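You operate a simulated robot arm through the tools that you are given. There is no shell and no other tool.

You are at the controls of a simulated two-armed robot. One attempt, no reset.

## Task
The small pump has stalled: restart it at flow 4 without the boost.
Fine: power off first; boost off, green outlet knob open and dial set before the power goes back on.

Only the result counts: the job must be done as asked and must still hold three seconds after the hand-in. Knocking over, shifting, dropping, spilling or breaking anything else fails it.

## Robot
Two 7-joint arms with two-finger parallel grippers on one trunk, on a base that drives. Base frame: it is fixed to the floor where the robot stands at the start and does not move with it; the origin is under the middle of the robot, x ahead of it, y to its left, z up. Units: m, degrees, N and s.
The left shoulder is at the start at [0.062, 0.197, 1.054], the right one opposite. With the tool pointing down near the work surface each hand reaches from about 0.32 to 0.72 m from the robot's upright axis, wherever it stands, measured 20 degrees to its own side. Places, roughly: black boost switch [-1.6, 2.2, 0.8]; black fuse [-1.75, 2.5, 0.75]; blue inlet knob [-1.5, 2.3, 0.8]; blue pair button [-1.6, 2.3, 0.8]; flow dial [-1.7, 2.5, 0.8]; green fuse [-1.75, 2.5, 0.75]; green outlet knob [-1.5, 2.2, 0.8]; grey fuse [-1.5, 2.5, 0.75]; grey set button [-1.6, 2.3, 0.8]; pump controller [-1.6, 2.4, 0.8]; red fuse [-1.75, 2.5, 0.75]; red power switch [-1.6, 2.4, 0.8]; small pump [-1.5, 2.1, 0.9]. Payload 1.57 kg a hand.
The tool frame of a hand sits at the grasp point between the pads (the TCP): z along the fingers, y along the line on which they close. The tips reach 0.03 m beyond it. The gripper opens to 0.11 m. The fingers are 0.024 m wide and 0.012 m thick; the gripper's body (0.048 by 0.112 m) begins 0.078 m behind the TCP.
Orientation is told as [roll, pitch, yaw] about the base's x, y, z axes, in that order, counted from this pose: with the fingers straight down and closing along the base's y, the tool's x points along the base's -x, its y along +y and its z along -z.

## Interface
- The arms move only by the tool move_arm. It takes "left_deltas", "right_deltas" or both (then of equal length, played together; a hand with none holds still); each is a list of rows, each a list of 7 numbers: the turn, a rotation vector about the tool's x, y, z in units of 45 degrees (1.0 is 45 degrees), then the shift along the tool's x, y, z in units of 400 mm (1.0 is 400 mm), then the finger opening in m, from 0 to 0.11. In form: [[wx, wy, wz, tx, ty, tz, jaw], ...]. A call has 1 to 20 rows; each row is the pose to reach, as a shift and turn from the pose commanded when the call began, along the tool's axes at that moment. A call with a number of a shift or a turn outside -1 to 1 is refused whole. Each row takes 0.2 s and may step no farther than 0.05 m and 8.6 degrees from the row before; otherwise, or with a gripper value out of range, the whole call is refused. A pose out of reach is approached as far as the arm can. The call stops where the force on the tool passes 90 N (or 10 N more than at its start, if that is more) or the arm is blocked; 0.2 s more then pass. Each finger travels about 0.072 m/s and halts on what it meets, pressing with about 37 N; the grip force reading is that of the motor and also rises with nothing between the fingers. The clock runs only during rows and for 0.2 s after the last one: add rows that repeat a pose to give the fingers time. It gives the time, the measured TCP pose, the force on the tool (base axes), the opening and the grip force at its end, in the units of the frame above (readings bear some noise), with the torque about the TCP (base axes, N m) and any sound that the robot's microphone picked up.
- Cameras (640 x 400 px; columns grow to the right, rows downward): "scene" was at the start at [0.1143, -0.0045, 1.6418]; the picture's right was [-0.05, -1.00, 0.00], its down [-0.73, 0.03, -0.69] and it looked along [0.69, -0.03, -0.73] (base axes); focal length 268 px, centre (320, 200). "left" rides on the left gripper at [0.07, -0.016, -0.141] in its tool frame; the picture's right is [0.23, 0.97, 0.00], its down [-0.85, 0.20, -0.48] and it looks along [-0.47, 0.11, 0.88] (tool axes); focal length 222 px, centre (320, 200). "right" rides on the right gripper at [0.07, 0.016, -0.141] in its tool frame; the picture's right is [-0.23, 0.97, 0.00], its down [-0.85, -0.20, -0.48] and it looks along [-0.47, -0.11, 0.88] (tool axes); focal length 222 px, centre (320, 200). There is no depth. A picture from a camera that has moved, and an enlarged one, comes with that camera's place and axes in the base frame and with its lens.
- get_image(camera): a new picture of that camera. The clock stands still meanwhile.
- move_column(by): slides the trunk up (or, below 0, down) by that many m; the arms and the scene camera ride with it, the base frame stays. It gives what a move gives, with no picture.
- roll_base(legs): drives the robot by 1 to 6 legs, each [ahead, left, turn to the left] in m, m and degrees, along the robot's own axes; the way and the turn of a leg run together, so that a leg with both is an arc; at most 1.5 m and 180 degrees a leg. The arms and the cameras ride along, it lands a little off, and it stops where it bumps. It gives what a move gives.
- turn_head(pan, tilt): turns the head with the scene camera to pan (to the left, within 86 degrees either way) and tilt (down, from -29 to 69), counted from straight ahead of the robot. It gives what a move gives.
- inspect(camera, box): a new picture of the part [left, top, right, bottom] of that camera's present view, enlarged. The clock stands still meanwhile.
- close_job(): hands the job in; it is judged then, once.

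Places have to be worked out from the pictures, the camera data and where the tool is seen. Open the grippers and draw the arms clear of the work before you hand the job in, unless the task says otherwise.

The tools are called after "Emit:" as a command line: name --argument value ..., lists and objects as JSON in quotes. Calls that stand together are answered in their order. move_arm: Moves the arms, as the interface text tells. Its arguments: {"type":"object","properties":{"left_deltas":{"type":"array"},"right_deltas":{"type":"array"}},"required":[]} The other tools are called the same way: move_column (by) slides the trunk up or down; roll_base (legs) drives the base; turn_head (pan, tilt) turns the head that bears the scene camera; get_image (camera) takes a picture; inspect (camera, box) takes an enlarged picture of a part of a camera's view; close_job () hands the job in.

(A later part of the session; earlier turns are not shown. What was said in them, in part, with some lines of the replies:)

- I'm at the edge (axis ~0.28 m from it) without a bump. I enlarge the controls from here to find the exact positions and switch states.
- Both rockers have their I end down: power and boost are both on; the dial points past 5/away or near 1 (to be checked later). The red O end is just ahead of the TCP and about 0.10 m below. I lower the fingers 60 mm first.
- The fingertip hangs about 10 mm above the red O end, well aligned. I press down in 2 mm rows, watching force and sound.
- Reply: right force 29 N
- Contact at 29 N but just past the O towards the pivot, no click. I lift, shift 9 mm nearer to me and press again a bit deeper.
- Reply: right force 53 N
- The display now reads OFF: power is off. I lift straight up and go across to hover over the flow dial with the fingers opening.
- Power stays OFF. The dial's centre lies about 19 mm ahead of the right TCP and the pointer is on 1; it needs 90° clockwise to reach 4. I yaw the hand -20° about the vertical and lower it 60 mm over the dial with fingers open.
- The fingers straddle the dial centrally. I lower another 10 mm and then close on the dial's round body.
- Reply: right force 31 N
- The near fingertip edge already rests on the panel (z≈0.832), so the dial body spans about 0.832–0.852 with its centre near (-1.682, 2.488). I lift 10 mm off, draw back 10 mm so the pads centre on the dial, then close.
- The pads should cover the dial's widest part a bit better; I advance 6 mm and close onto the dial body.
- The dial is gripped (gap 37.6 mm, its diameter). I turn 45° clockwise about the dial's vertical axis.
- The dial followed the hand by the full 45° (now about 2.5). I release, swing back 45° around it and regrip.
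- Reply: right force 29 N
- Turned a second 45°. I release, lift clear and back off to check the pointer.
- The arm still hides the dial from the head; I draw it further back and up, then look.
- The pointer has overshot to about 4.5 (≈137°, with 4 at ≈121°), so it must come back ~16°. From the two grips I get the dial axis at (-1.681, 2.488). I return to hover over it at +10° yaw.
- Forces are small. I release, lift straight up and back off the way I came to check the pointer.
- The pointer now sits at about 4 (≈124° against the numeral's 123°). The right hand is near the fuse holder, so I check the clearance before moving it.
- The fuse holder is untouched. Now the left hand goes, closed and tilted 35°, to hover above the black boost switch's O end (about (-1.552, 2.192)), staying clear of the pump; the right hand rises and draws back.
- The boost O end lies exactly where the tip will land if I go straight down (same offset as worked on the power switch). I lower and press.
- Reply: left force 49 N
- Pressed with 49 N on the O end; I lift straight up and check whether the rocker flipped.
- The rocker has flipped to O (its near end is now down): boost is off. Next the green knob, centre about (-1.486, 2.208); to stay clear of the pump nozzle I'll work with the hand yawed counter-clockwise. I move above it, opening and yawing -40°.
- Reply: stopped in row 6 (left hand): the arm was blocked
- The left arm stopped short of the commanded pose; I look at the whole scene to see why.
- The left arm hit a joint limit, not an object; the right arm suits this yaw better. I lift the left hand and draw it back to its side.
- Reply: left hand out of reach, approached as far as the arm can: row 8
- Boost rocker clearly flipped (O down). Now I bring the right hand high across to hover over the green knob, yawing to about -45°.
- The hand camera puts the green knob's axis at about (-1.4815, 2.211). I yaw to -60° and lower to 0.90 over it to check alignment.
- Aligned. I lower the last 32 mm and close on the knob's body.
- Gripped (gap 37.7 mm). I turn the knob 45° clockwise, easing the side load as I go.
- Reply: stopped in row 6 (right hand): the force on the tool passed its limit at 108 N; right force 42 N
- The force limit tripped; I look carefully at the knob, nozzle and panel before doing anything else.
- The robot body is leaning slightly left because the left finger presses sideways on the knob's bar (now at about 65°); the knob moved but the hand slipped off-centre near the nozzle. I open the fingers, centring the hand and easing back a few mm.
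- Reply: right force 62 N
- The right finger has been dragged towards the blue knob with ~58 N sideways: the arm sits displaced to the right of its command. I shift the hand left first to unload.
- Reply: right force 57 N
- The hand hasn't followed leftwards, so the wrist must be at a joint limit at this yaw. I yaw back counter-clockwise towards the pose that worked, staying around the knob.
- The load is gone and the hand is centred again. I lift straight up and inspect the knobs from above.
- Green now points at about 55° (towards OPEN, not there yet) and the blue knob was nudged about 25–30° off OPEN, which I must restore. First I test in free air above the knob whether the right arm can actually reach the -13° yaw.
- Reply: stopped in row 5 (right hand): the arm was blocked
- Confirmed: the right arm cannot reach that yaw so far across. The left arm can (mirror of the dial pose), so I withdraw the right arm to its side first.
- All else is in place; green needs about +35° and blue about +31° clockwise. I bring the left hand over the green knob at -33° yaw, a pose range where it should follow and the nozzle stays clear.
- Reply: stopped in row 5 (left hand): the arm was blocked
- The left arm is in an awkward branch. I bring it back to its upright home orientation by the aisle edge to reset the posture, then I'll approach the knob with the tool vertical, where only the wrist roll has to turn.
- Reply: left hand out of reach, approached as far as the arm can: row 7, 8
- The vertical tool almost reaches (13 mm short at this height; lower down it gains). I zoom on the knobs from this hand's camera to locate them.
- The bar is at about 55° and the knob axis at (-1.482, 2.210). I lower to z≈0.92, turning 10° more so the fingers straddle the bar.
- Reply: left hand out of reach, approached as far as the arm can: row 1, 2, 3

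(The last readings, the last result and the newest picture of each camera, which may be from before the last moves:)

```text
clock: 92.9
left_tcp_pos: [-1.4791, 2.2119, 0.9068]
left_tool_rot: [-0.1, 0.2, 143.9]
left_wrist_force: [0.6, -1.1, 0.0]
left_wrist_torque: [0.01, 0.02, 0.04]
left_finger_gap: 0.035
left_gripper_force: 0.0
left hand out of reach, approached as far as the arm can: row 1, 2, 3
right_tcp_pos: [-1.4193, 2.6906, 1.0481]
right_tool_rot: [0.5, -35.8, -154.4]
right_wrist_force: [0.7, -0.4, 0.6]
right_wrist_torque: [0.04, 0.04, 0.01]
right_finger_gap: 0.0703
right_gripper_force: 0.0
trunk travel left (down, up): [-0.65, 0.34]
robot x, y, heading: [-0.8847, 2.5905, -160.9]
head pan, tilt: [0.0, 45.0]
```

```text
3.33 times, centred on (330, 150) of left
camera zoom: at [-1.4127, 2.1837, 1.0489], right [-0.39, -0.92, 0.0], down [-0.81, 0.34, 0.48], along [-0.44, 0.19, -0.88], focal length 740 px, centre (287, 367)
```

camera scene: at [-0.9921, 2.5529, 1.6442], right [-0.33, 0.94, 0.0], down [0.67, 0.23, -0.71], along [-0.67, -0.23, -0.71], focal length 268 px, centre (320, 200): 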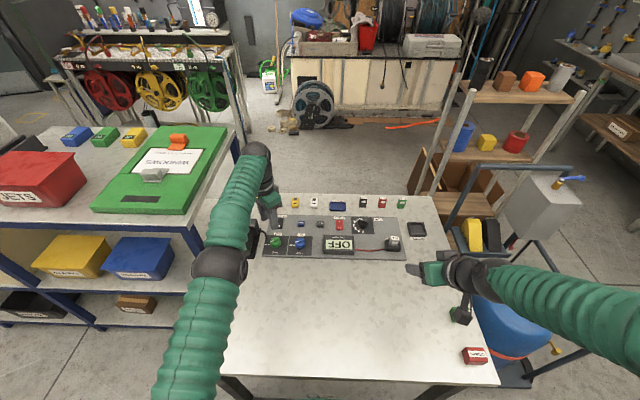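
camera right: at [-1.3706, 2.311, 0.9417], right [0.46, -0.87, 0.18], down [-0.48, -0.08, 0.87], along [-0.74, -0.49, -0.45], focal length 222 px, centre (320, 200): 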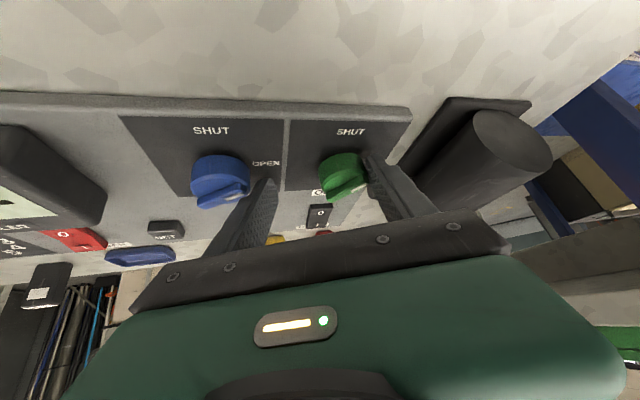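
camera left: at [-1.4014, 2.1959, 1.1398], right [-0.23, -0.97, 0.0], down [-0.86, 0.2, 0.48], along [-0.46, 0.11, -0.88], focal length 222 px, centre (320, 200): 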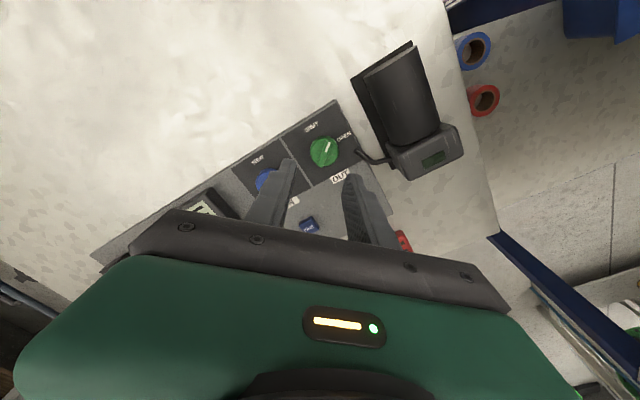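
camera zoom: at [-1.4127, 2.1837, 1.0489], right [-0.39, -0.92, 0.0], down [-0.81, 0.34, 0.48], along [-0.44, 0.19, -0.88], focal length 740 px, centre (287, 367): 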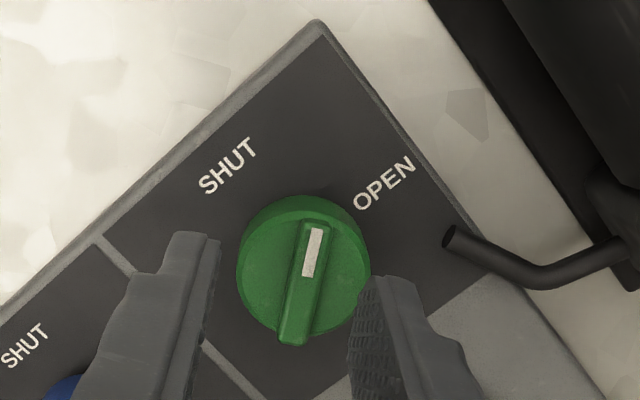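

The fingers straddle the bar nearly centred. I lower to the bar's height (tips just above the knob body) and check.

Emit:
move_arm --left_deltas '[[0, 0, 0, 0, 0.004, 0.02, 0.035], [0, 0, 0, 0, 0.0075, 0.04, 0.035], [0, 0, 0, 0, 0.0075, 0.055, 0.035], [0, 0, 0, 0, 0.0075, 0.055, 0.035]]'

Emit:
inspect --camera "left" --box '[240, 90, 420, 210]'

```text
clock: 93.9
left_tcp_pos: [-1.4776, 2.2101, 0.8869]
left_tool_rot: [0.1, 0.1, 143.9]
left_wrist_force: [-0.4, -1.1, 11.4]
left_wrist_torque: [-0.19, 0.25, 0.01]
left_finger_gap: 0.0358
left_gripper_force: 0.9
right_tcp_pos: [-1.4197, 2.6913, 1.0491]
right_tool_rot: [0.5, -36.0, -154.4]
right_wrist_force: [0.0, -0.9, -0.2]
right_wrist_torque: [-0.01, -0.01, 0.03]
right_finger_gap: 0.0699
right_gripper_force: 0.1
trunk travel left (down, up): [-0.65, 0.34]
robot x, y, heading: [-0.8871, 2.5918, -161.0]
head pan, tilt: [0.0, 45.0]
```

```text
3.33 times, centred on (330, 150) of left
camera zoom: at [-1.4111, 2.183, 1.0279], right [-0.39, -0.92, 0.0], down [-0.81, 0.34, 0.48], along [-0.44, 0.18, -0.88], focal length 740 px, centre (287, 367)
```

zoom: 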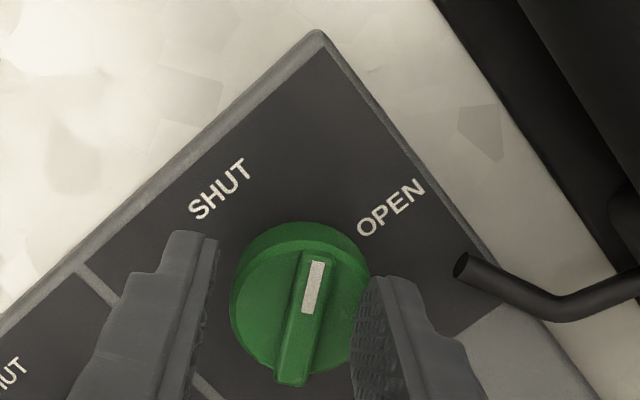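

The right fingertip just touches the knob's body top (z≈0.857). I raise 1 mm and close on the bar.

Emit:
move_arm --left_deltas '[[0, 0, 0, 0, 0.003, -0.004, 0.03], [0, 0, 0, 0, 0.003, -0.004, 0.015], [0, 0, 0, 0, 0.003, -0.004, 0.002], [0, 0, 0, 0, 0.003, -0.004, 0.002]]'

Emit:
inspect --camera "left" --box '[240, 90, 420, 210]'

```text
clock: 94.9
left_tcp_pos: [-1.4798, 2.2049, 0.8861]
left_tool_rot: [0.1, 0.0, 144.0]
left_wrist_force: [-16.6, -15.9, 12.1]
left_wrist_torque: [-0.49, 0.4, 0.16]
left_finger_gap: 0.009
left_gripper_force: 27.5
left hand out of reach, approached as far as the arm can: row 1, 2, 3, 4
right_tcp_pos: [-1.4206, 2.6876, 1.0492]
right_tool_rot: [0.4, -35.6, -154.3]
right_wrist_force: [0.0, -0.9, 0.2]
right_wrist_torque: [-0.02, 0.03, 0.0]
right_finger_gap: 0.07
right_gripper_force: 0.1
trunk travel left (down, up): [-0.65, 0.34]
robot x, y, heading: [-0.8882, 2.5883, -160.6]
head pan, tilt: [0.0, 45.0]
```

```text
3.33 times, centred on (330, 150) of left
camera zoom: at [-1.4133, 2.1781, 1.0279], right [-0.39, -0.92, 0.0], down [-0.81, 0.34, 0.48], along [-0.44, 0.18, -0.88], focal length 740 px, centre (287, 367)
```

zoom: 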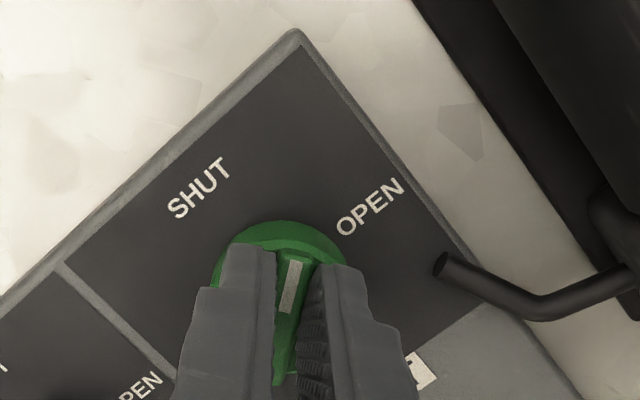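

The bar is held (gap 9 mm). I now turn 37° clockwise by wrist roll alone.

Emit:
move_arm --left_deltas '[[0, 0, 0.164, 0, 0, 0, 0.002], [0, 0, 0.329, 0, 0, 0, 0.002], [0, 0, 0.493, 0, 0, 0, 0.002], [0, 0, 0.658, 0, 0, 0, 0.002], [0, 0, 0.822, 0, 0, 0, 0.002], [0, 0, 0.822, 0, 0, 0, 0.002]]'

Emit:
inspect --camera "left" --box '[240, 90, 420, 210]'

```text
clock: 96.3
left_tcp_pos: [-1.4834, 2.2031, 0.8865]
left_tool_rot: [0.5, 0.0, 106.9]
left_wrist_force: [-28.7, -32.4, 18.5]
left_wrist_torque: [-0.29, 0.45, 0.67]
left_finger_gap: 0.0088
left_gripper_force: 27.4
right_tcp_pos: [-1.4204, 2.6866, 1.0493]
right_tool_rot: [0.2, -35.6, -154.2]
right_wrist_force: [0.2, 0.4, -0.4]
right_wrist_torque: [0.01, 0.04, 0.0]
right_finger_gap: 0.07
right_gripper_force: 0.0
trunk travel left (down, up): [-0.65, 0.34]
robot x, y, heading: [-0.8868, 2.5893, -160.8]
head pan, tilt: [0.0, 45.0]
```

```text
3.33 times, centred on (330, 150) of left
camera zoom: at [-1.4454, 2.1417, 1.0278], right [-0.87, -0.5, 0.01], down [-0.44, 0.76, 0.48], along [-0.25, 0.41, -0.88], focal length 740 px, centre (287, 367)
```

zoom: 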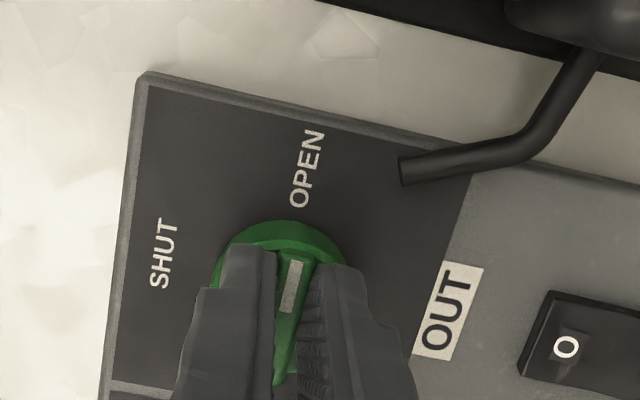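

The pointer is exactly on OPEN. Since the arm is at full stretch and loaded sideways, I slide the fingers straight up off the bar while still closed on it, so it can't be dragged when freed.

Emit:
move_arm --left_deltas '[[0, 0, 0.822, 0, 0, 0, 0.009]]'

Emit:
move_arm --left_deltas '[[0, 0, 0, 0, 0, -0.02, 0.009], [0, 0, 0, 0, 0, -0.04, 0.009], [0, 0, 0, 0, 0, -0.07, 0.009], [0, 0, 0, 0, 0, -0.12, 0.009], [0, 0, 0, 0, 0, -0.2, 0.009]]'

Emit:
inspect --camera "left" --box '[200, 60, 440, 220]'

Emit:
inspect --camera "scene" --box '[255, 205, 325, 255]'

```text
refused: row 1 steps farther than a row can; nothing moved
```

```text
clock: 97.5
left_tcp_pos: [-1.4761, 2.21, 0.9667]
left_tool_rot: [-0.2, 0.1, 106.9]
left_wrist_force: [0.6, -0.3, 0.9]
left_wrist_torque: [-0.04, 0.02, 0.01]
left_finger_gap: 0.0091
left_gripper_force: 0.0
right_tcp_pos: [-1.4198, 2.6916, 1.0491]
right_tool_rot: [0.5, -35.9, -154.4]
right_wrist_force: [-0.1, -0.3, -0.1]
right_wrist_torque: [0.0, -0.02, 0.02]
right_finger_gap: 0.07
right_gripper_force: 0.0
trunk travel left (down, up): [-0.65, 0.34]
robot x, y, heading: [-0.8866, 2.5916, -160.8]
head pan, tilt: [0.0, 45.0]
```

```text
2.50 times, centred on (320, 140) of left
camera zoom: at [-1.44, 2.1487, 1.1085], right [-0.87, -0.5, 0.0], down [-0.44, 0.76, 0.48], along [-0.24, 0.41, -0.88], focal length 555 px, centre (320, 350)
```

zoom: 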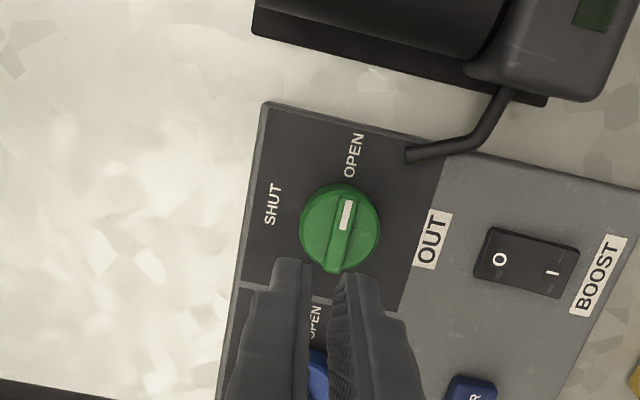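

```text
8.00 times, centred on (290, 230) of scene
camera zoom: at [-0.9936, 2.5532, 1.644], right [-0.33, 0.94, 0.0], down [0.67, 0.23, -0.71], along [-0.67, -0.23, -0.71], focal length 2141 px, centre (560, -40)
```

zoom: 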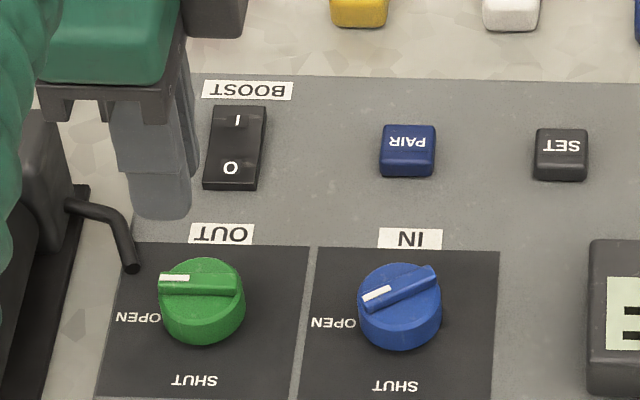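

Green is now squarely at OPEN. Next I restore the blue knob: its bar is at ~61°, axis near (-1.515, 2.293). I move the left hand above it, aligning the fingers with its bar.

Emit:
move_arm --left_deltas '[[0, 0, -0.139, -0.041, -0.0026, 0, 0.02], [0, 0, -0.278, -0.082, -0.0052, 0, 0.03], [0, 0, -0.418, -0.123, -0.0078, 0, 0.035], [0, 0, -0.557, -0.164, -0.0104, 0, 0.035], [0, 0, -0.696, -0.205, -0.013, 0, 0.035], [0, 0, -0.696, -0.205, -0.013, 0, 0.035]]'

Emit:
inspect --camera "left" --box '[200, 60, 440, 220]'

```text
clock: 98.9
left_tcp_pos: [-1.496, 2.2891, 0.9635]
left_tool_rot: [-0.2, 0.1, 138.3]
left_wrist_force: [-0.2, 0.1, -0.6]
left_wrist_torque: [0.01, 0.01, 0.02]
left_finger_gap: 0.0348
left_gripper_force: 0.0
left hand out of reach, approached as far as the arm can: row 5, 6
right_tcp_pos: [-1.4213, 2.6906, 1.0486]
right_tool_rot: [0.6, -35.8, -154.4]
right_wrist_force: [-0.2, 0.9, 0.2]
right_wrist_torque: [0.0, 0.04, 0.01]
right_finger_gap: 0.0697
right_gripper_force: 0.0
trunk travel left (down, up): [-0.65, 0.34]
robot x, y, heading: [-0.8905, 2.5852, -160.7]
head pan, tilt: [0.0, 45.0]
```

```text
2.50 times, centred on (320, 140) of left
camera zoom: at [-1.4318, 2.2559, 1.1062], right [-0.48, -0.88, 0.0], down [-0.77, 0.42, 0.47], along [-0.42, 0.23, -0.88], focal length 555 px, centre (320, 350)
```

zoom: 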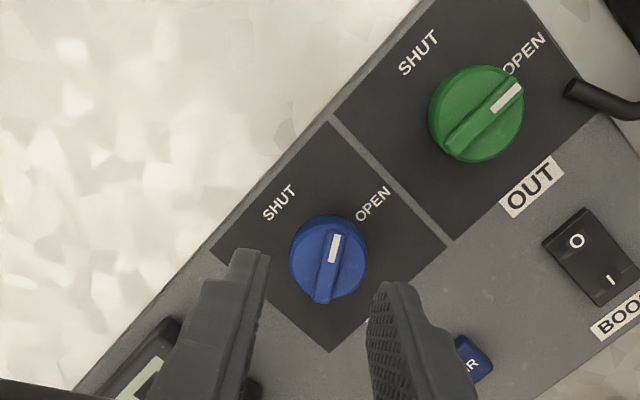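

Emit:
move_arm --left_deltas '[[-0.085, -0.0715, 0, -0.0149, 0.0047, 0, 0.035], [-0.17, -0.143, 0, -0.0298, 0.0094, 0, 0.035], [-0.17, -0.143, 0, -0.0298, 0.0094, 0.08, 0.035], [-0.17, -0.143, 0, -0.0298, 0.0094, 0.12, 0.035], [-0.17, -0.143, 0, -0.0298, 0.0094, 0.12, 0.035]]'

Emit:
inspect --camera "left" --box '[200, 60, 440, 220]'

```text
clock: 100.1
left_tcp_pos: [-1.5358, 2.2916, 0.9177]
left_tool_rot: [7.5, -6.2, 137.8]
left_wrist_force: [0.5, -0.4, -0.5]
left_wrist_torque: [-0.01, 0.0, 0.0]
left_finger_gap: 0.0351
left_gripper_force: 0.0
left hand out of reach, approached as far as the arm can: row 1, 2, 3, 4, 5
right_tcp_pos: [-1.4194, 2.6909, 1.049]
right_tool_rot: [0.5, -35.7, -154.4]
right_wrist_force: [1.0, -0.2, 0.2]
right_wrist_torque: [0.01, -0.01, 0.01]
right_finger_gap: 0.0702
right_gripper_force: 0.1
trunk travel left (down, up): [-0.65, 0.34]
robot x, y, heading: [-0.8829, 2.5879, -160.8]
head pan, tilt: [0.0, 45.0]
```

```text
2.50 times, centred on (320, 140) of left
camera zoom: at [-1.4496, 2.2611, 1.0487], right [-0.47, -0.88, 0.1], down [-0.68, 0.43, 0.59], along [-0.56, 0.21, -0.8], focal length 555 px, centre (320, 350)
```

zoom: 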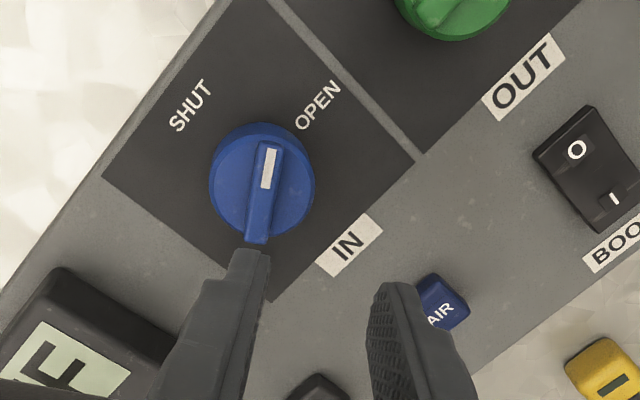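

The hand landed about 28 mm too far ahead. I correct back over the blue bar at slightly lower height and check again.

Emit:
move_arm --left_deltas '[[0, 0, 0, 0.027, -0.028, 0.0, 0.035], [0, 0, 0, 0.053, -0.057, 0.01, 0.035], [0, 0, 0, 0.053, -0.057, 0.019, 0.035]]'

Emit:
inspect --camera "left" --box '[200, 60, 440, 220]'

```text
clock: 100.9
left_tcp_pos: [-1.5368, 2.2897, 0.9063]
left_tool_rot: [7.6, -6.2, 137.8]
left_wrist_force: [-1.0, 0.0, -0.1]
left_wrist_torque: [-0.02, 0.01, -0.01]
left_finger_gap: 0.0349
left_gripper_force: 0.0
left hand out of reach, approached as far as the arm can: row 1, 2, 3
right_tcp_pos: [-1.4186, 2.6916, 1.0497]
right_tool_rot: [0.4, -35.8, -154.4]
right_wrist_force: [0.4, -1.0, -0.8]
right_wrist_torque: [0.02, 0.02, 0.02]
right_finger_gap: 0.0699
right_gripper_force: 0.1
trunk travel left (down, up): [-0.65, 0.34]
robot x, y, heading: [-0.8844, 2.5934, -160.6]
head pan, tilt: [0.0, 45.0]
```

```text
2.50 times, centred on (320, 140) of left
camera zoom: at [-1.4497, 2.2595, 1.0369], right [-0.47, -0.88, 0.1], down [-0.68, 0.43, 0.59], along [-0.56, 0.21, -0.8], focal length 555 px, centre (320, 350)
```

zoom: 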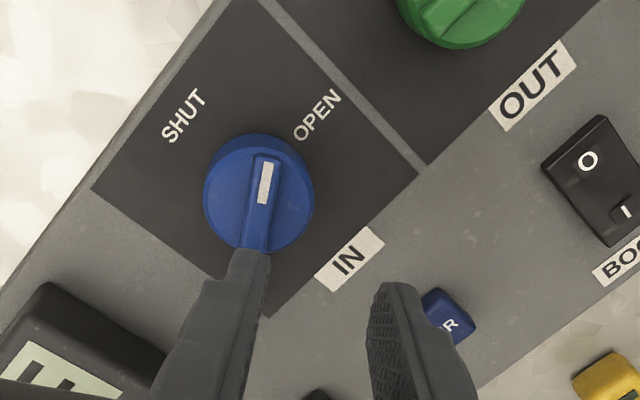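

At this yaw the arm won't come nearer when tilted. A simpler way for blue: with the closed fingers vertical, push the pointer end of its bar from my side until it is square at OPEN. I raise, straighten and begin turning the hand back to 0° yaw.

Emit:
move_arm --left_deltas '[[0, 0, 0, -0.0081, 0.01, -0.074, 0.03], [0.085, 0.0715, 0, 0.0, -0.02, -0.14, 0.02], [0.17, 0.143, 0, 0.031, -0.067, -0.165, 0.01], [0.17, 0.143, 0, 0.031, -0.067, -0.165, 0.0]]'

Emit:
move_arm --left_deltas '[[0, 0, -0.17, 0, 0, 0, 0], [0, 0, -0.34, 0, 0, 0, 0], [0, 0, -0.51, 0, 0, 0, 0], [0, 0, -0.68, 0, 0, 0, 0], [0, 0, -0.85, 0, 0, 0, 0], [0, 0, -1.0, 0, 0, 0, 0]]'

Emit:
inspect --camera "scene" --box '[225, 185, 345, 265]'

```text
clock: 101.9
left_tcp_pos: [-1.4967, 2.3026, 0.9683]
left_tool_rot: [-0.2, 0.2, 138.2]
left_wrist_force: [0.1, 0.4, 0.8]
left_wrist_torque: [-0.01, 0.05, 0.0]
left_finger_gap: 0.0
left_gripper_force: 21.2
left hand out of reach, approached as far as the arm can: row 2, 3, 4
right_tcp_pos: [-1.4205, 2.6904, 1.0491]
right_tool_rot: [0.5, -35.8, -154.3]
right_wrist_force: [0.2, -0.1, 0.5]
right_wrist_torque: [0.02, -0.01, 0.01]
right_finger_gap: 0.0698
right_gripper_force: 0.0
trunk travel left (down, up): [-0.65, 0.34]
robot x, y, heading: [-0.884, 2.5916, -161.0]
head pan, tilt: [0.0, 45.0]
```

```text
clock: 103.3
left_tcp_pos: [-1.494, 2.3027, 0.967]
left_tool_rot: [0.1, 0.2, -176.7]
left_wrist_force: [-0.8, -0.4, 0.1]
left_wrist_torque: [-0.02, -0.01, -0.02]
left_finger_gap: 0.0
left_gripper_force: 21.0
right_tcp_pos: [-1.4194, 2.6921, 1.0488]
right_tool_rot: [0.5, -35.8, -154.4]
right_wrist_force: [0.7, 0.2, -0.8]
right_wrist_torque: [-0.01, 0.02, -0.02]
right_finger_gap: 0.0698
right_gripper_force: 0.0
trunk travel left (down, up): [-0.65, 0.34]
robot x, y, heading: [-0.8852, 2.5897, -160.8]
head pan, tilt: [0.0, 45.0]
```

```text
5.00 times, centred on (285, 225) of scene
camera zoom: at [-0.9945, 2.5529, 1.644], right [-0.33, 0.94, 0.0], down [0.67, 0.23, -0.71], along [-0.67, -0.23, -0.71], focal length 1338 px, centre (495, 75)
```

zoom: 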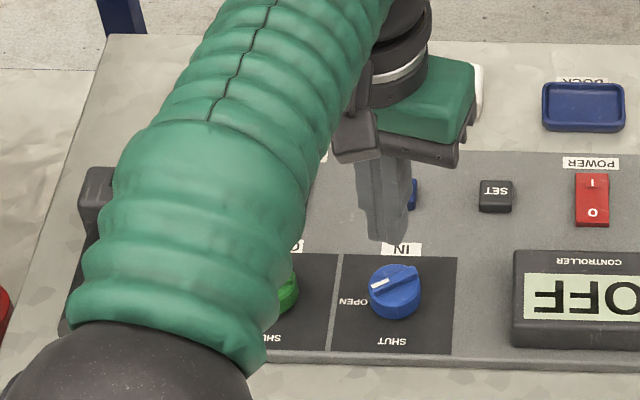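

The closed fingers are vertical above the panel. I turn to panel-square yaw, go to the near side of the blue bar's pointer end and lower beside it.

Emit:
move_arm --left_deltas '[[0, 0, -0.155, 0.0238, 0.0152, 0, 0], [0, 0, -0.31, 0.0476, 0.0303, 0, 0], [0, 0, -0.31, 0.0476, 0.0303, 0.06, 0], [0, 0, -0.31, 0.0476, 0.0303, 0.12, 0], [0, 0, -0.31, 0.0476, 0.0303, 0.16, 0], [0, 0, -0.31, 0.0476, 0.0303, 0.16, 0]]'

Emit:
inspect --camera "left" --box '[220, 60, 460, 220]'

Emit:
inspect --camera "scene" --box '[255, 205, 325, 255]'

```text
clock: 104.7
left_tcp_pos: [-1.4744, 2.2941, 0.9025]
left_tool_rot: [0.0, 0.3, -162.7]
left_wrist_force: [0.0, 0.5, -0.2]
left_wrist_torque: [-0.01, -0.04, 0.01]
left_finger_gap: 0.0
left_gripper_force: 21.5
right_tcp_pos: [-1.4206, 2.6911, 1.0485]
right_tool_rot: [0.5, -35.8, -154.4]
right_wrist_force: [-1.0, -0.4, 0.4]
right_wrist_torque: [-0.02, 0.01, -0.01]
right_finger_gap: 0.07
right_gripper_force: 0.0
trunk travel left (down, up): [-0.65, 0.34]
robot x, y, heading: [-0.8845, 2.5903, -160.6]
head pan, tilt: [0.0, 45.0]
```

```text
2.50 times, centred on (340, 140) of left
camera zoom: at [-1.4125, 2.33, 1.045], right [0.5, -0.86, 0.0], down [-0.76, -0.44, 0.48], along [-0.41, -0.24, -0.88], focal length 555 px, centre (270, 350)
```

zoom: 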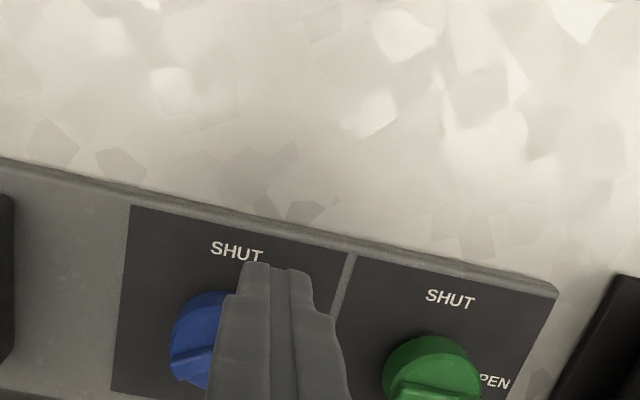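

```text
8.00 times, centred on (290, 230) of scene
camera zoom: at [-0.9945, 2.5528, 1.644], right [-0.33, 0.94, 0.0], down [0.67, 0.23, -0.71], along [-0.67, -0.23, -0.71], focal length 2141 px, centre (560, -40)
```

zoom: 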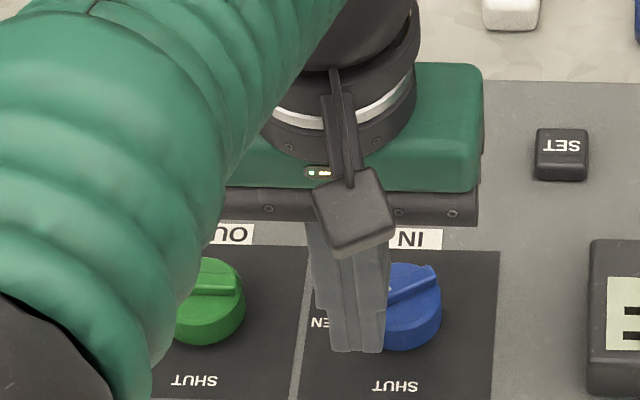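

The tip sits in front of the bar's left half. I lower 13 mm to bar height and push ahead 15 mm in small rows.

Emit:
move_arm --left_deltas '[[0, 0, 0, 0, 0, 0.02, 0], [0, 0, 0, 0, 0, 0.034, 0], [0, 0, 0, -0.0075, 0, 0.034, 0], [0, 0, 0, -0.015, 0, 0.034, 0], [0, 0, 0, -0.0225, 0, 0.034, 0], [0, 0, 0, -0.03, 0, 0.034, 0], [0, 0, 0, -0.0375, 0, 0.034, 0]]'

Emit:
inspect --camera "scene" --box '[255, 205, 325, 255]'

Emit:
inspect --camera "left" --box '[220, 100, 460, 260]'

```text
clock: 106.3
left_tcp_pos: [-1.4886, 2.2884, 0.8887]
left_tool_rot: [0.1, 0.2, -162.8]
left_wrist_force: [0.7, -0.5, 0.0]
left_wrist_torque: [-0.01, 0.03, 0.01]
left_finger_gap: 0.0001
left_gripper_force: 21.0
right_tcp_pos: [-1.4194, 2.6908, 1.0479]
right_tool_rot: [0.5, -35.8, -154.3]
right_wrist_force: [-0.9, -0.2, -0.3]
right_wrist_torque: [0.02, 0.0, 0.01]
right_finger_gap: 0.0698
right_gripper_force: 0.0
trunk travel left (down, up): [-0.65, 0.34]
robot x, y, heading: [-0.8854, 2.5914, -160.6]
head pan, tilt: [0.0, 45.0]
```

```text
8.00 times, centred on (290, 230) of scene
camera zoom: at [-0.9944, 2.5526, 1.644], right [-0.33, 0.94, 0.0], down [0.67, 0.23, -0.71], along [-0.67, -0.23, -0.71], focal length 2141 px, centre (560, -40)
```

zoom: 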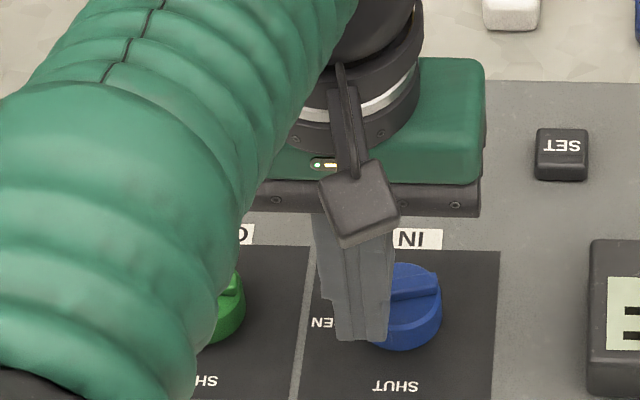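

```text
2.50 times, centred on (340, 180) of left
camera zoom: at [-1.4267, 2.3248, 1.0312], right [0.5, -0.86, 0.0], down [-0.76, -0.44, 0.48], along [-0.41, -0.24, -0.88], focal length 555 px, centre (270, 250)
```

zoom: 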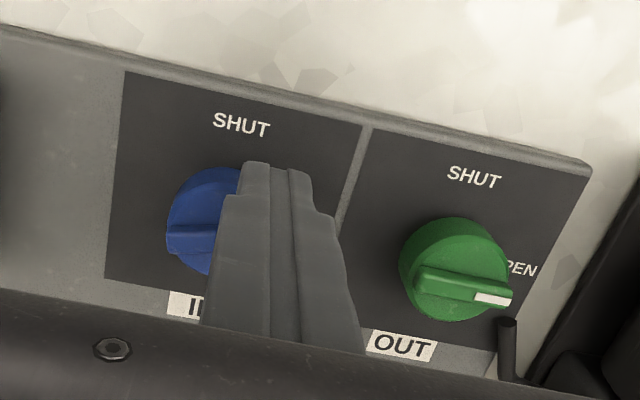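

The bar has turned some. I back the finger off 20 mm and look at the angle.

Emit:
move_arm --left_deltas '[[0, 0, 0, 0.05, 0, 0, 0], [0, 0, 0, 0.05, 0, -0.1, 0], [0, 0, 0, 0.15, 0.05, -0.2, 0], [0, 0, 0, 0.27, 0.1, -0.27, 0]]'

Emit:
inspect --camera "scene" --box '[255, 205, 325, 255]'

Emit:
inspect --camera "left" --box '[220, 60, 460, 220]'

```text
refused: row 3 steps farther than a row can; nothing moved
```

```text
8.00 times, centred on (290, 230) of scene
camera zoom: at [-0.9944, 2.5526, 1.644], right [-0.33, 0.94, 0.0], down [0.67, 0.23, -0.71], along [-0.67, -0.23, -0.71], focal length 2141 px, centre (560, -40)
```

zoom: 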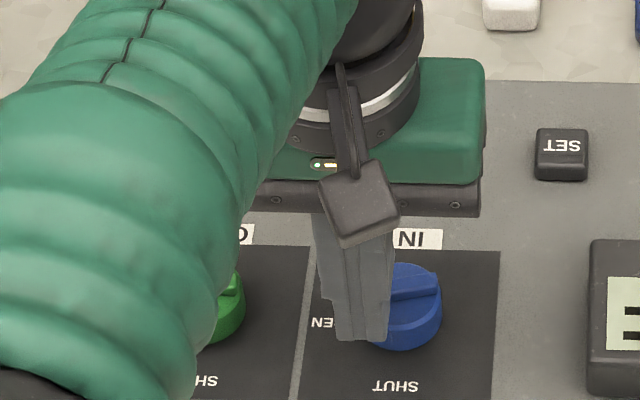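

```text
2.50 times, centred on (340, 140) of left
camera zoom: at [-1.4267, 2.3248, 1.0312], right [0.5, -0.86, 0.0], down [-0.76, -0.44, 0.48], along [-0.41, -0.24, -0.88], focal length 555 px, centre (270, 350)
```

zoom: 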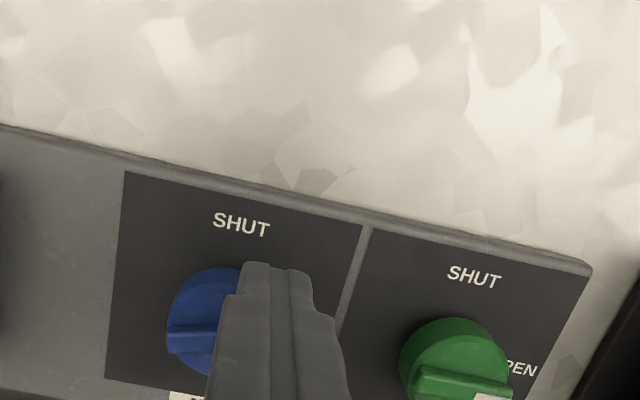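

Blue still looks ~15° short of green's slope. I push another 4.5 mm, then back off and lift to view.

Emit:
move_arm --left_deltas '[[0, 0, 0, -0.004, 0, 0, 0], [0, 0, 0, -0.008, 0, 0, 0], [0, 0, 0, -0.0113, 0, 0, 0], [0, 0, 0, -0.0113, 0, 0, 0], [0, 0, 0, 0.05, 0, 0, 0], [0, 0, 0, 0.05, 0, -0.1, 0], [0, 0, 0, 0.12, 0.03, -0.18, 0], [0, 0, 0, 0.2, 0.06, -0.25, 0]]'

Emit:
inspect --camera "scene" --box '[255, 205, 325, 255]'

Emit:
inspect --camera "left" --box '[200, 60, 440, 220]'

```text
clock: 108.1
left_tcp_pos: [-1.4024, 2.2901, 0.992]
left_tool_rot: [-0.1, 0.1, -162.9]
left_wrist_force: [-0.3, -0.9, 0.8]
left_wrist_torque: [0.01, 0.02, -0.02]
left_finger_gap: 0.0
left_gripper_force: 21.1
right_tcp_pos: [-1.4171, 2.6916, 1.0488]
right_tool_rot: [0.4, -35.9, -154.4]
right_wrist_force: [0.6, -0.8, 0.3]
right_wrist_torque: [0.0, -0.03, -0.02]
right_finger_gap: 0.0702
right_gripper_force: 0.0
trunk travel left (down, up): [-0.65, 0.34]
robot x, y, heading: [-0.8862, 2.591, -160.4]
head pan, tilt: [0.0, 45.0]
```

```text
8.00 times, centred on (290, 230) of scene
camera zoom: at [-0.9899, 2.5531, 1.6442], right [-0.33, 0.94, 0.0], down [0.67, 0.23, -0.71], along [-0.67, -0.23, -0.71], focal length 2141 px, centre (560, -40)
```

zoom: 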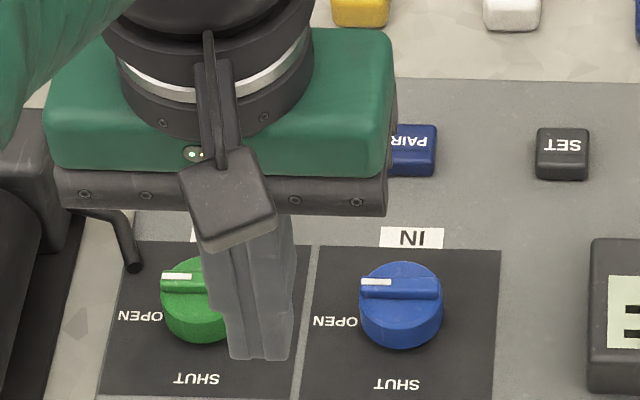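

```text
2.50 times, centred on (320, 140) of left
camera zoom: at [-1.3405, 2.3261, 1.1341], right [0.5, -0.86, 0.0], down [-0.76, -0.44, 0.48], along [-0.41, -0.24, -0.88], focal length 555 px, centre (320, 350)
```

zoom: 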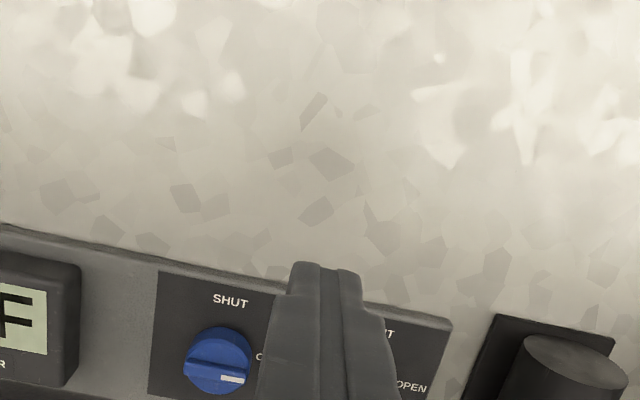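

Blue is back at its original OPEN position and green is at OPEN. I retract the left arm fully and re-inspect everything before restoring power.

Emit:
move_arm --left_deltas '[[0, 0, 0, 0.08, 0.02, -0.05, 0.02], [0, 0, 0, 0.16, 0.05, -0.1, 0.04], [0, 0, 0, 0.25, 0.08, -0.15, 0.06], [0, 0, 0, 0.35, 0.11, -0.15, 0.08], [0, 0, 0, 0.45, 0.14, -0.15, 0.1]]'

Emit:
inspect --camera "scene" --box '[225, 185, 425, 275]'

Emit:
inspect --camera "scene" --box '[340, 205, 375, 230]'

Emit:
inspect --camera "scene" --box '[255, 205, 325, 255]'

```text
clock: 109.3
left_tcp_pos: [-1.2135, 2.2876, 1.0501]
left_tool_rot: [0.0, 0.1, -162.8]
left_wrist_force: [0.9, 0.5, -0.5]
left_wrist_torque: [0.02, 0.01, -0.01]
left_finger_gap: 0.0999
left_gripper_force: 0.0
right_tcp_pos: [-1.417, 2.6904, 1.0497]
right_tool_rot: [0.4, -35.9, -154.5]
right_wrist_force: [0.1, -0.1, -0.2]
right_wrist_torque: [0.03, 0.03, 0.02]
right_finger_gap: 0.0698
right_gripper_force: 0.1
trunk travel left (down, up): [-0.65, 0.34]
robot x, y, heading: [-0.885, 2.5861, -160.6]
head pan, tilt: [0.0, 45.0]
```

```text
3.20 times, centred on (325, 230) of scene
camera zoom: at [-0.9894, 2.5533, 1.6443], right [-0.33, 0.94, 0.0], down [0.67, 0.23, -0.71], along [-0.67, -0.23, -0.71], focal length 856 px, centre (304, 104)
```

zoom: 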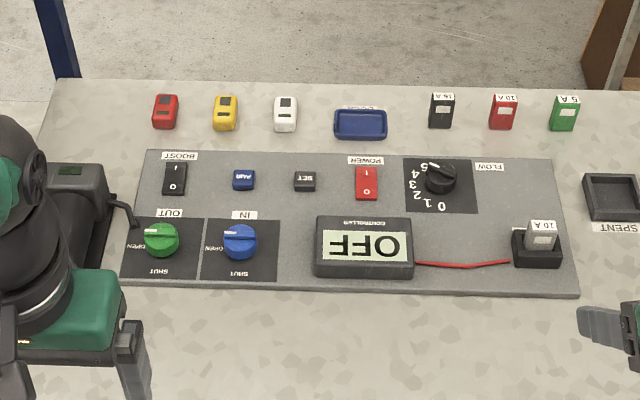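

```text
16.00 times, centred on (358, 218) of scene
camera zoom: at [-0.9894, 2.5533, 1.6443], right [-0.33, 0.94, 0.0], down [0.67, 0.23, -0.71], along [-0.67, -0.23, -0.71], focal length 4282 px, centre (-280, -80)
```

zoom: 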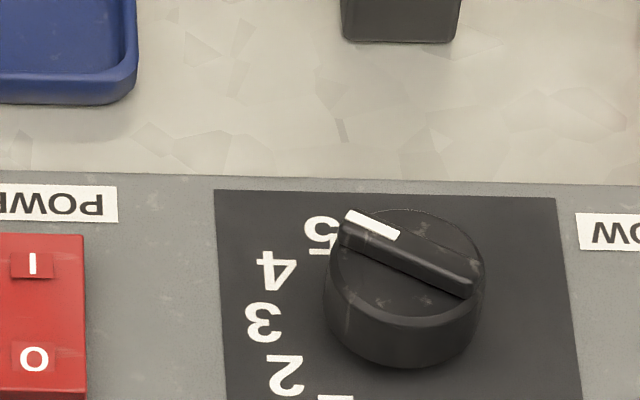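

```text
8.00 times, centred on (290, 230) of scene
camera zoom: at [-0.9894, 2.5533, 1.6443], right [-0.33, 0.94, 0.0], down [0.67, 0.23, -0.71], along [-0.67, -0.23, -0.71], focal length 2141 px, centre (560, -40)
```

zoom: 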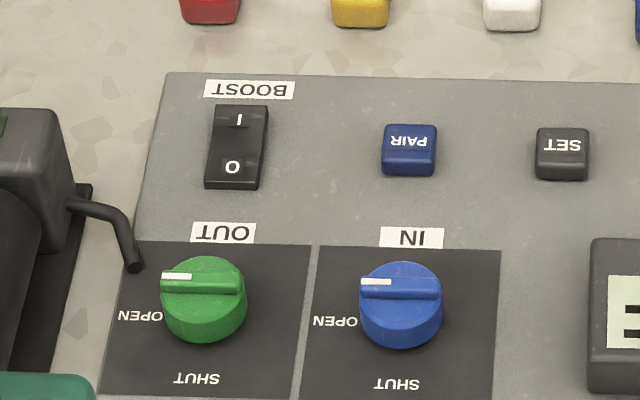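

Boost off, green open, blue restored, dial near 4. I bring the right hand (closed) to hover over the power switch, from where its camera gives a close view of the dial too.

Emit:
move_arm --right_deltas '[[0.01, 0.002, 0.0126, -0.0578, 0.0445, 0.0761, 0.05], [0.02, 0.004, 0.025, -0.1156, 0.0891, 0.1522, 0.03], [0.03, 0.007, 0.038, -0.1733, 0.1336, 0.2283, 0.01], [0.04, 0.009, 0.05, -0.2311, 0.1781, 0.3044, 0], [0.05, 0.011, 0.063, -0.2889, 0.2227, 0.3806, 0], [0.061, 0.013, 0.075, -0.3467, 0.2672, 0.4567, 0], [0.071, 0.016, 0.088, -0.4044, 0.3117, 0.5328, 0], [0.081, 0.018, 0.1, -0.4622, 0.3563, 0.6089, 0], [0.091, 0.02, 0.113, -0.52, 0.4008, 0.685, 0], [0.091, 0.02, 0.113, -0.52, 0.4008, 0.685, 0]]'

Emit:
inspect --camera "right" --box '[150, 40, 390, 200]'

Emit:
inspect --camera "right" --box '[150, 60, 270, 150]'

```text
clock: 111.5
left_tcp_pos: [-1.215, 2.2851, 1.05]
left_tool_rot: [0.0, 0.1, -162.8]
left_wrist_force: [0.4, -0.9, 0.0]
left_wrist_torque: [-0.01, 0.01, 0.05]
left_finger_gap: 0.1
left_gripper_force: 0.1
right_tcp_pos: [-1.6457, 2.4017, 0.9511]
right_tool_rot: [-0.1, -35.0, -160.5]
right_wrist_force: [-0.1, 0.6, 1.2]
right_wrist_torque: [-0.01, 0.02, -0.02]
right_finger_gap: 0.0
right_gripper_force: 21.3
trunk travel left (down, up): [-0.65, 0.34]
robot x, y, heading: [-0.8878, 2.5919, -160.8]
head pan, tilt: [0.0, 45.0]
```

```text
2.50 times, centred on (270, 120) of right
camera zoom: at [-1.5096, 2.4328, 1.0268], right [0.15, -0.98, 0.13], down [-0.47, 0.04, 0.88], along [-0.87, -0.19, -0.45], focal length 555 px, centre (445, 400)
```

zoom: 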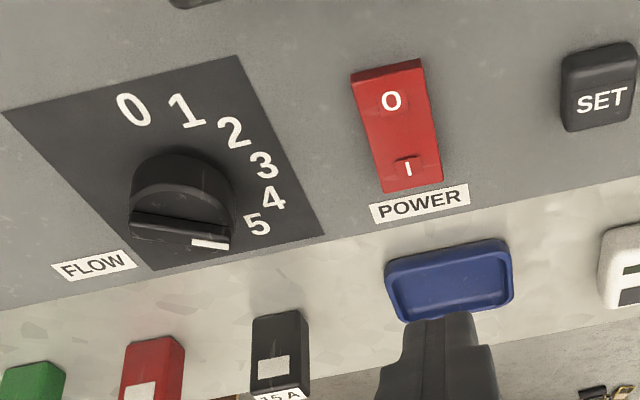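

```text
4.44 times, centred on (210, 105) of right
camera zoom: at [-1.5096, 2.4328, 1.0268], right [0.15, -0.98, 0.13], down [-0.47, 0.04, 0.88], along [-0.87, -0.19, -0.45], focal length 987 px, centre (809, 622)
```

zoom: 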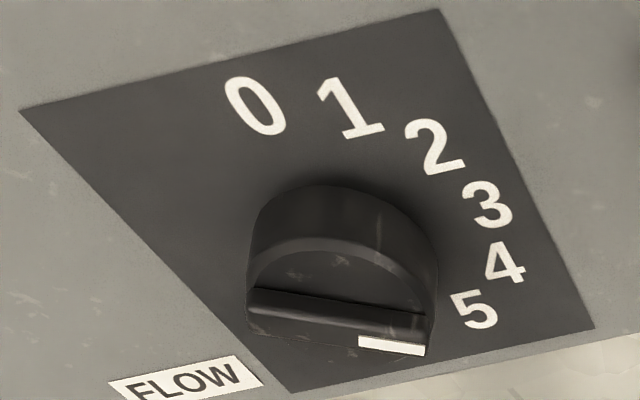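

From this closer view the pointer is on 4 within a few degrees. Everything is set, so I now press the I end of the red power switch.

Emit:
move_arm --right_deltas '[[0, 0, 0, 0.0154, -0.0133, 0.0808, 0], [0, 0, 0, 0.0584, -0.0133, 0.1423, 0], [0, 0, 0, 0.0756, -0.0133, 0.1669, 0], [0, 0, 0, 0.0828, -0.0133, 0.1771, 0], [0, 0, 0, 0.09, -0.0133, 0.1873, 0], [0, 0, 0, 0.0972, -0.0133, 0.1976, 0], [0, 0, 0, 0.1029, -0.0133, 0.2058, 0], [0, 0, 0, 0.1029, -0.0133, 0.2058, 0]]'

Emit:
get_image --camera "right"

Emit:
inspect --camera "right" --box '[200, 60, 440, 220]'

```text
clock: 113.3
left_tcp_pos: [-1.2135, 2.289, 1.0513]
left_tool_rot: [0.1, 0.0, -162.7]
left_wrist_force: [0.0, 0.2, 0.0]
left_wrist_torque: [0.01, 0.0, -0.02]
left_finger_gap: 0.1003
left_gripper_force: 0.1
right_tcp_pos: [-1.6611, 2.4014, 0.8701]
right_tool_rot: [0.0, -36.2, -160.6]
right_wrist_force: [-14.2, 1.7, 37.9]
right_wrist_torque: [-0.04, 0.71, -0.42]
right_finger_gap: 0.0
right_gripper_force: 21.3
trunk travel left (down, up): [-0.65, 0.34]
robot x, y, heading: [-0.8841, 2.5909, -160.7]
head pan, tilt: [0.0, 45.0]
```

```text
taken
camera right: at [-1.5239, 2.4336, 0.9434], right [0.15, -0.98, 0.14], down [-0.45, 0.05, 0.89], along [-0.88, -0.2, -0.43], focal length 222 px, centre (320, 200)
```

right: 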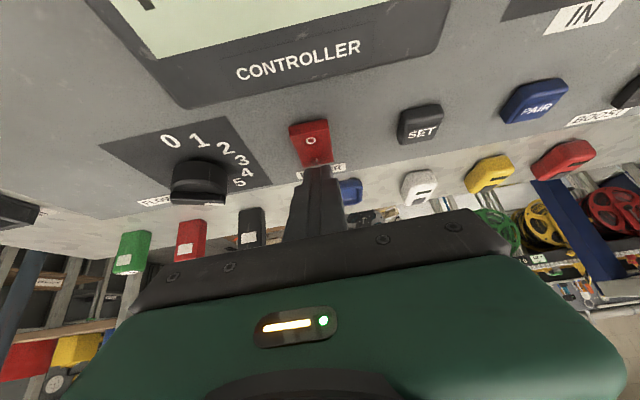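

```text
2.50 times, centred on (320, 140) of right
camera zoom: at [-1.5239, 2.4336, 0.9434], right [0.15, -0.98, 0.14], down [-0.45, 0.05, 0.89], along [-0.88, -0.2, -0.43], focal length 555 px, centre (320, 350)
```

zoom: 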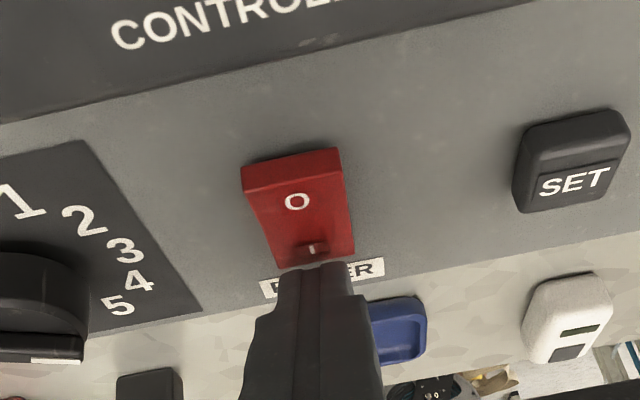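

The I end looks pressed. I check the display from the head camera.

Emit:
inspect --camera "scene" --box '[255, 200, 395, 260]'

```text
4.57 times, centred on (325, 230) of scene
camera zoom: at [-0.9863, 2.5541, 1.6451], right [-0.33, 0.94, 0.0], down [0.67, 0.23, -0.71], along [-0.67, -0.23, -0.71], focal length 1223 px, centre (297, 63)
```

zoom: 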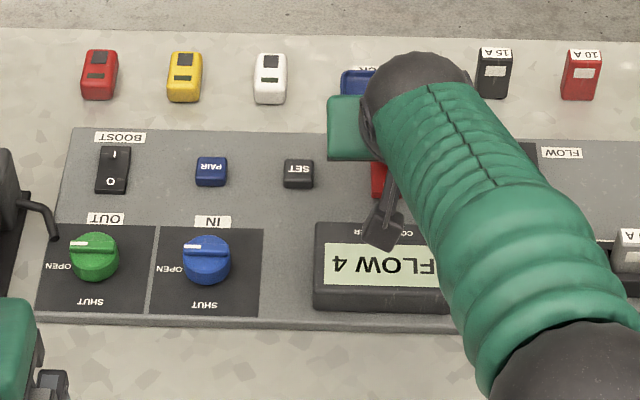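

The display reads "FLOW 4": the pump runs at flow 4. I lift the hand straight up and draw it back clear, opening the fingers.

Emit:
move_arm --right_deltas '[[0, 0, 0, -0.043, 0, -0.0614, 0], [0, 0, 0, -0.086, 0, -0.1228, 0], [0, 0, 0, -0.129, 0, -0.1842, 0], [0, 0, 0, -0.172, 0, -0.2457, 0], [0, 0, 0, -0.09, -0.05, -0.31, 0], [0, 0, 0, 0.0, -0.1, -0.37, 0.02], [0, 0, 0, 0.09, -0.15, -0.43, 0.04], [0, 0, 0, 0.18, -0.2, -0.49, 0.06], [0, 0, 0, 0.27, -0.25, -0.55, 0.08], [0, 0, 0, 0.36, -0.3, -0.6, 0.1]]'

Emit:
get_image --camera "scene"

Emit:
inspect --camera "scene" --box '[225, 185, 425, 275]'

```text
clock: 115.5
left_tcp_pos: [-1.2152, 2.2878, 1.0494]
left_tool_rot: [0.2, 0.1, -162.8]
left_wrist_force: [-0.1, 0.4, 0.7]
left_wrist_torque: [-0.02, -0.01, 0.03]
left_finger_gap: 0.0997
left_gripper_force: 0.1
right_tcp_pos: [-1.4574, 2.6009, 0.9782]
right_tool_rot: [0.0, -35.0, -160.6]
right_wrist_force: [-1.1, 0.3, -0.1]
right_wrist_torque: [0.02, -0.01, 0.02]
right_finger_gap: 0.1
right_gripper_force: 0.1
trunk travel left (down, up): [-0.65, 0.34]
robot x, y, heading: [-0.8862, 2.5908, -160.7]
head pan, tilt: [0.0, 45.0]
```

```text
taken
camera scene: at [-0.9919, 2.5538, 1.6442], right [-0.33, 0.94, 0.0], down [0.67, 0.23, -0.71], along [-0.67, -0.23, -0.71], focal length 268 px, centre (320, 200)
```

scene: 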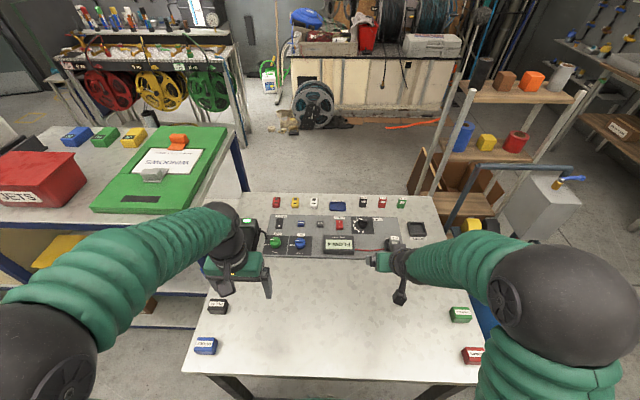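

```text
3.20 times, centred on (325, 230) of scene
camera zoom: at [-0.9919, 2.5538, 1.6442], right [-0.33, 0.94, 0.0], down [0.67, 0.23, -0.71], along [-0.67, -0.23, -0.71], focal length 856 px, centre (304, 104)
```

zoom: 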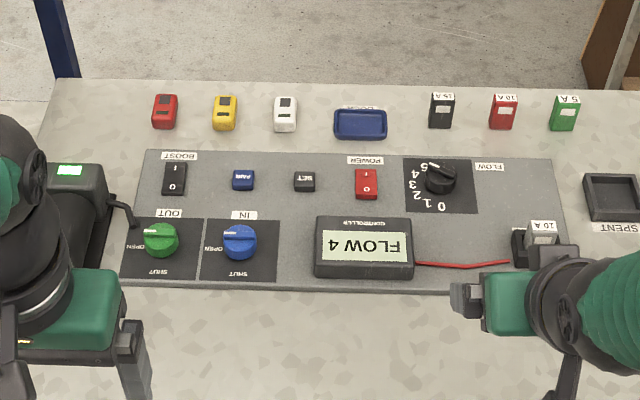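

The display shows FLOW 4 and the pump lamp is green. I raise both hands and back the robot off the table the way it came.

Emit:
move_arm --right_deltas '[[0, 0, 0, -0.055, 0, -0.08, 0.1], [0, 0, 0, -0.115, 0, -0.164, 0.1], [0, 0, 0, -0.013, 0, -0.235, 0.1], [0, 0, 0, 0.09, 0, -0.307, 0.1], [0, 0, 0, 0.192, 0, -0.379, 0.1]]'

Emit:
roll_base --legs '[[-0.2, 0, 0]]'

Emit:
get_image --camera "scene"

Emit:
inspect --camera "scene" --box '[230, 150, 430, 230]'

```text
refused: row 4 steps farther than a row can; nothing moved
```

```text
clock: 117.1
left_tcp_pos: [-1.0294, 2.3526, 1.0495]
left_tool_rot: [0.0, 0.3, -162.8]
left_wrist_force: [-0.1, 0.3, 0.6]
left_wrist_torque: [-0.02, -0.03, 0.01]
left_finger_gap: 0.1
left_gripper_force: 0.1
right_tcp_pos: [-1.2693, 2.6649, 0.9765]
right_tool_rot: [0.0, -34.8, -160.5]
right_wrist_force: [-0.2, 0.7, 0.0]
right_wrist_torque: [-0.01, 0.01, 0.01]
right_finger_gap: 0.1001
right_gripper_force: 0.0
trunk travel left (down, up): [-0.65, 0.34]
robot x, y, heading: [-0.6966, 2.6576, -160.9]
head pan, tilt: [0.0, 45.0]
```

```text
taken
camera scene: at [-0.8078, 2.6172, 1.6437], right [-0.33, 0.94, 0.0], down [0.67, 0.23, -0.7], along [-0.66, -0.23, -0.71], focal length 268 px, centre (320, 200)
```

scene: 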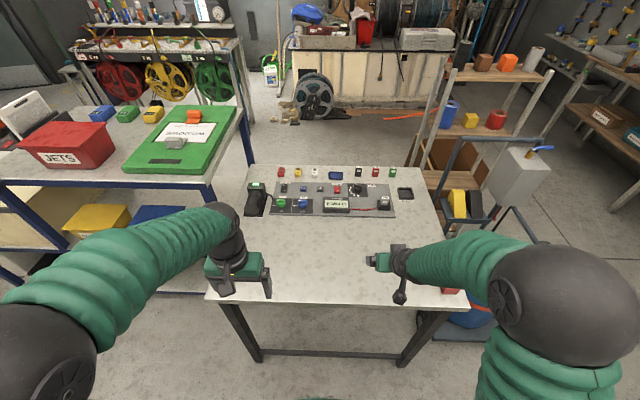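

```text
3.20 times, centred on (330, 190) of scene
camera zoom: at [-0.8078, 2.6172, 1.6437], right [-0.33, 0.94, 0.0], down [0.67, 0.23, -0.7], along [-0.66, -0.23, -0.71], focal length 856 px, centre (288, 232)
```

zoom: 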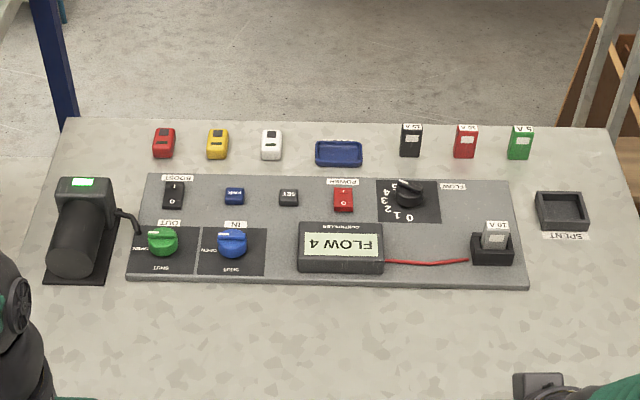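

The display still reads FLOW 4 with the pump lamp green. Boost is off, green and blue both point to OPEN, the fuses and other objects are where they were, and both grippers are open and clear of the work. I hand the job in.

Emit:
close_job

```text
The job is handed in.
```

I restarted the small pump at flow 4 with the boost off. At hand-in the display read "FLOW 4" and the pump's lamp was green. I don't know the verdict: the hand-in call gave no result.

I did the steps in the order you set: power off, dial to 4, boost off, green outlet knob to OPEN, then power back on.

- **Blue inlet knob:** While I was turning the green knob, the right hand was dragged sideways and turned the blue inlet knob about 30° away from OPEN. Power was off at the time. I pushed it back, and in the pictures it sits at its original OPEN position.
- **Heavy contact:** In that same attempt the force on the right hand reached 108 N, above the 90 N limit. The later pictures showed nothing else shifted.
- **Dial:** I measured the pointer within about 5° of the 4 mark, and the display confirmed flow 4.

The fuses and the other items on the table were where they started. Both grippers were open, and I backed the robot about 20 cm away from the table.
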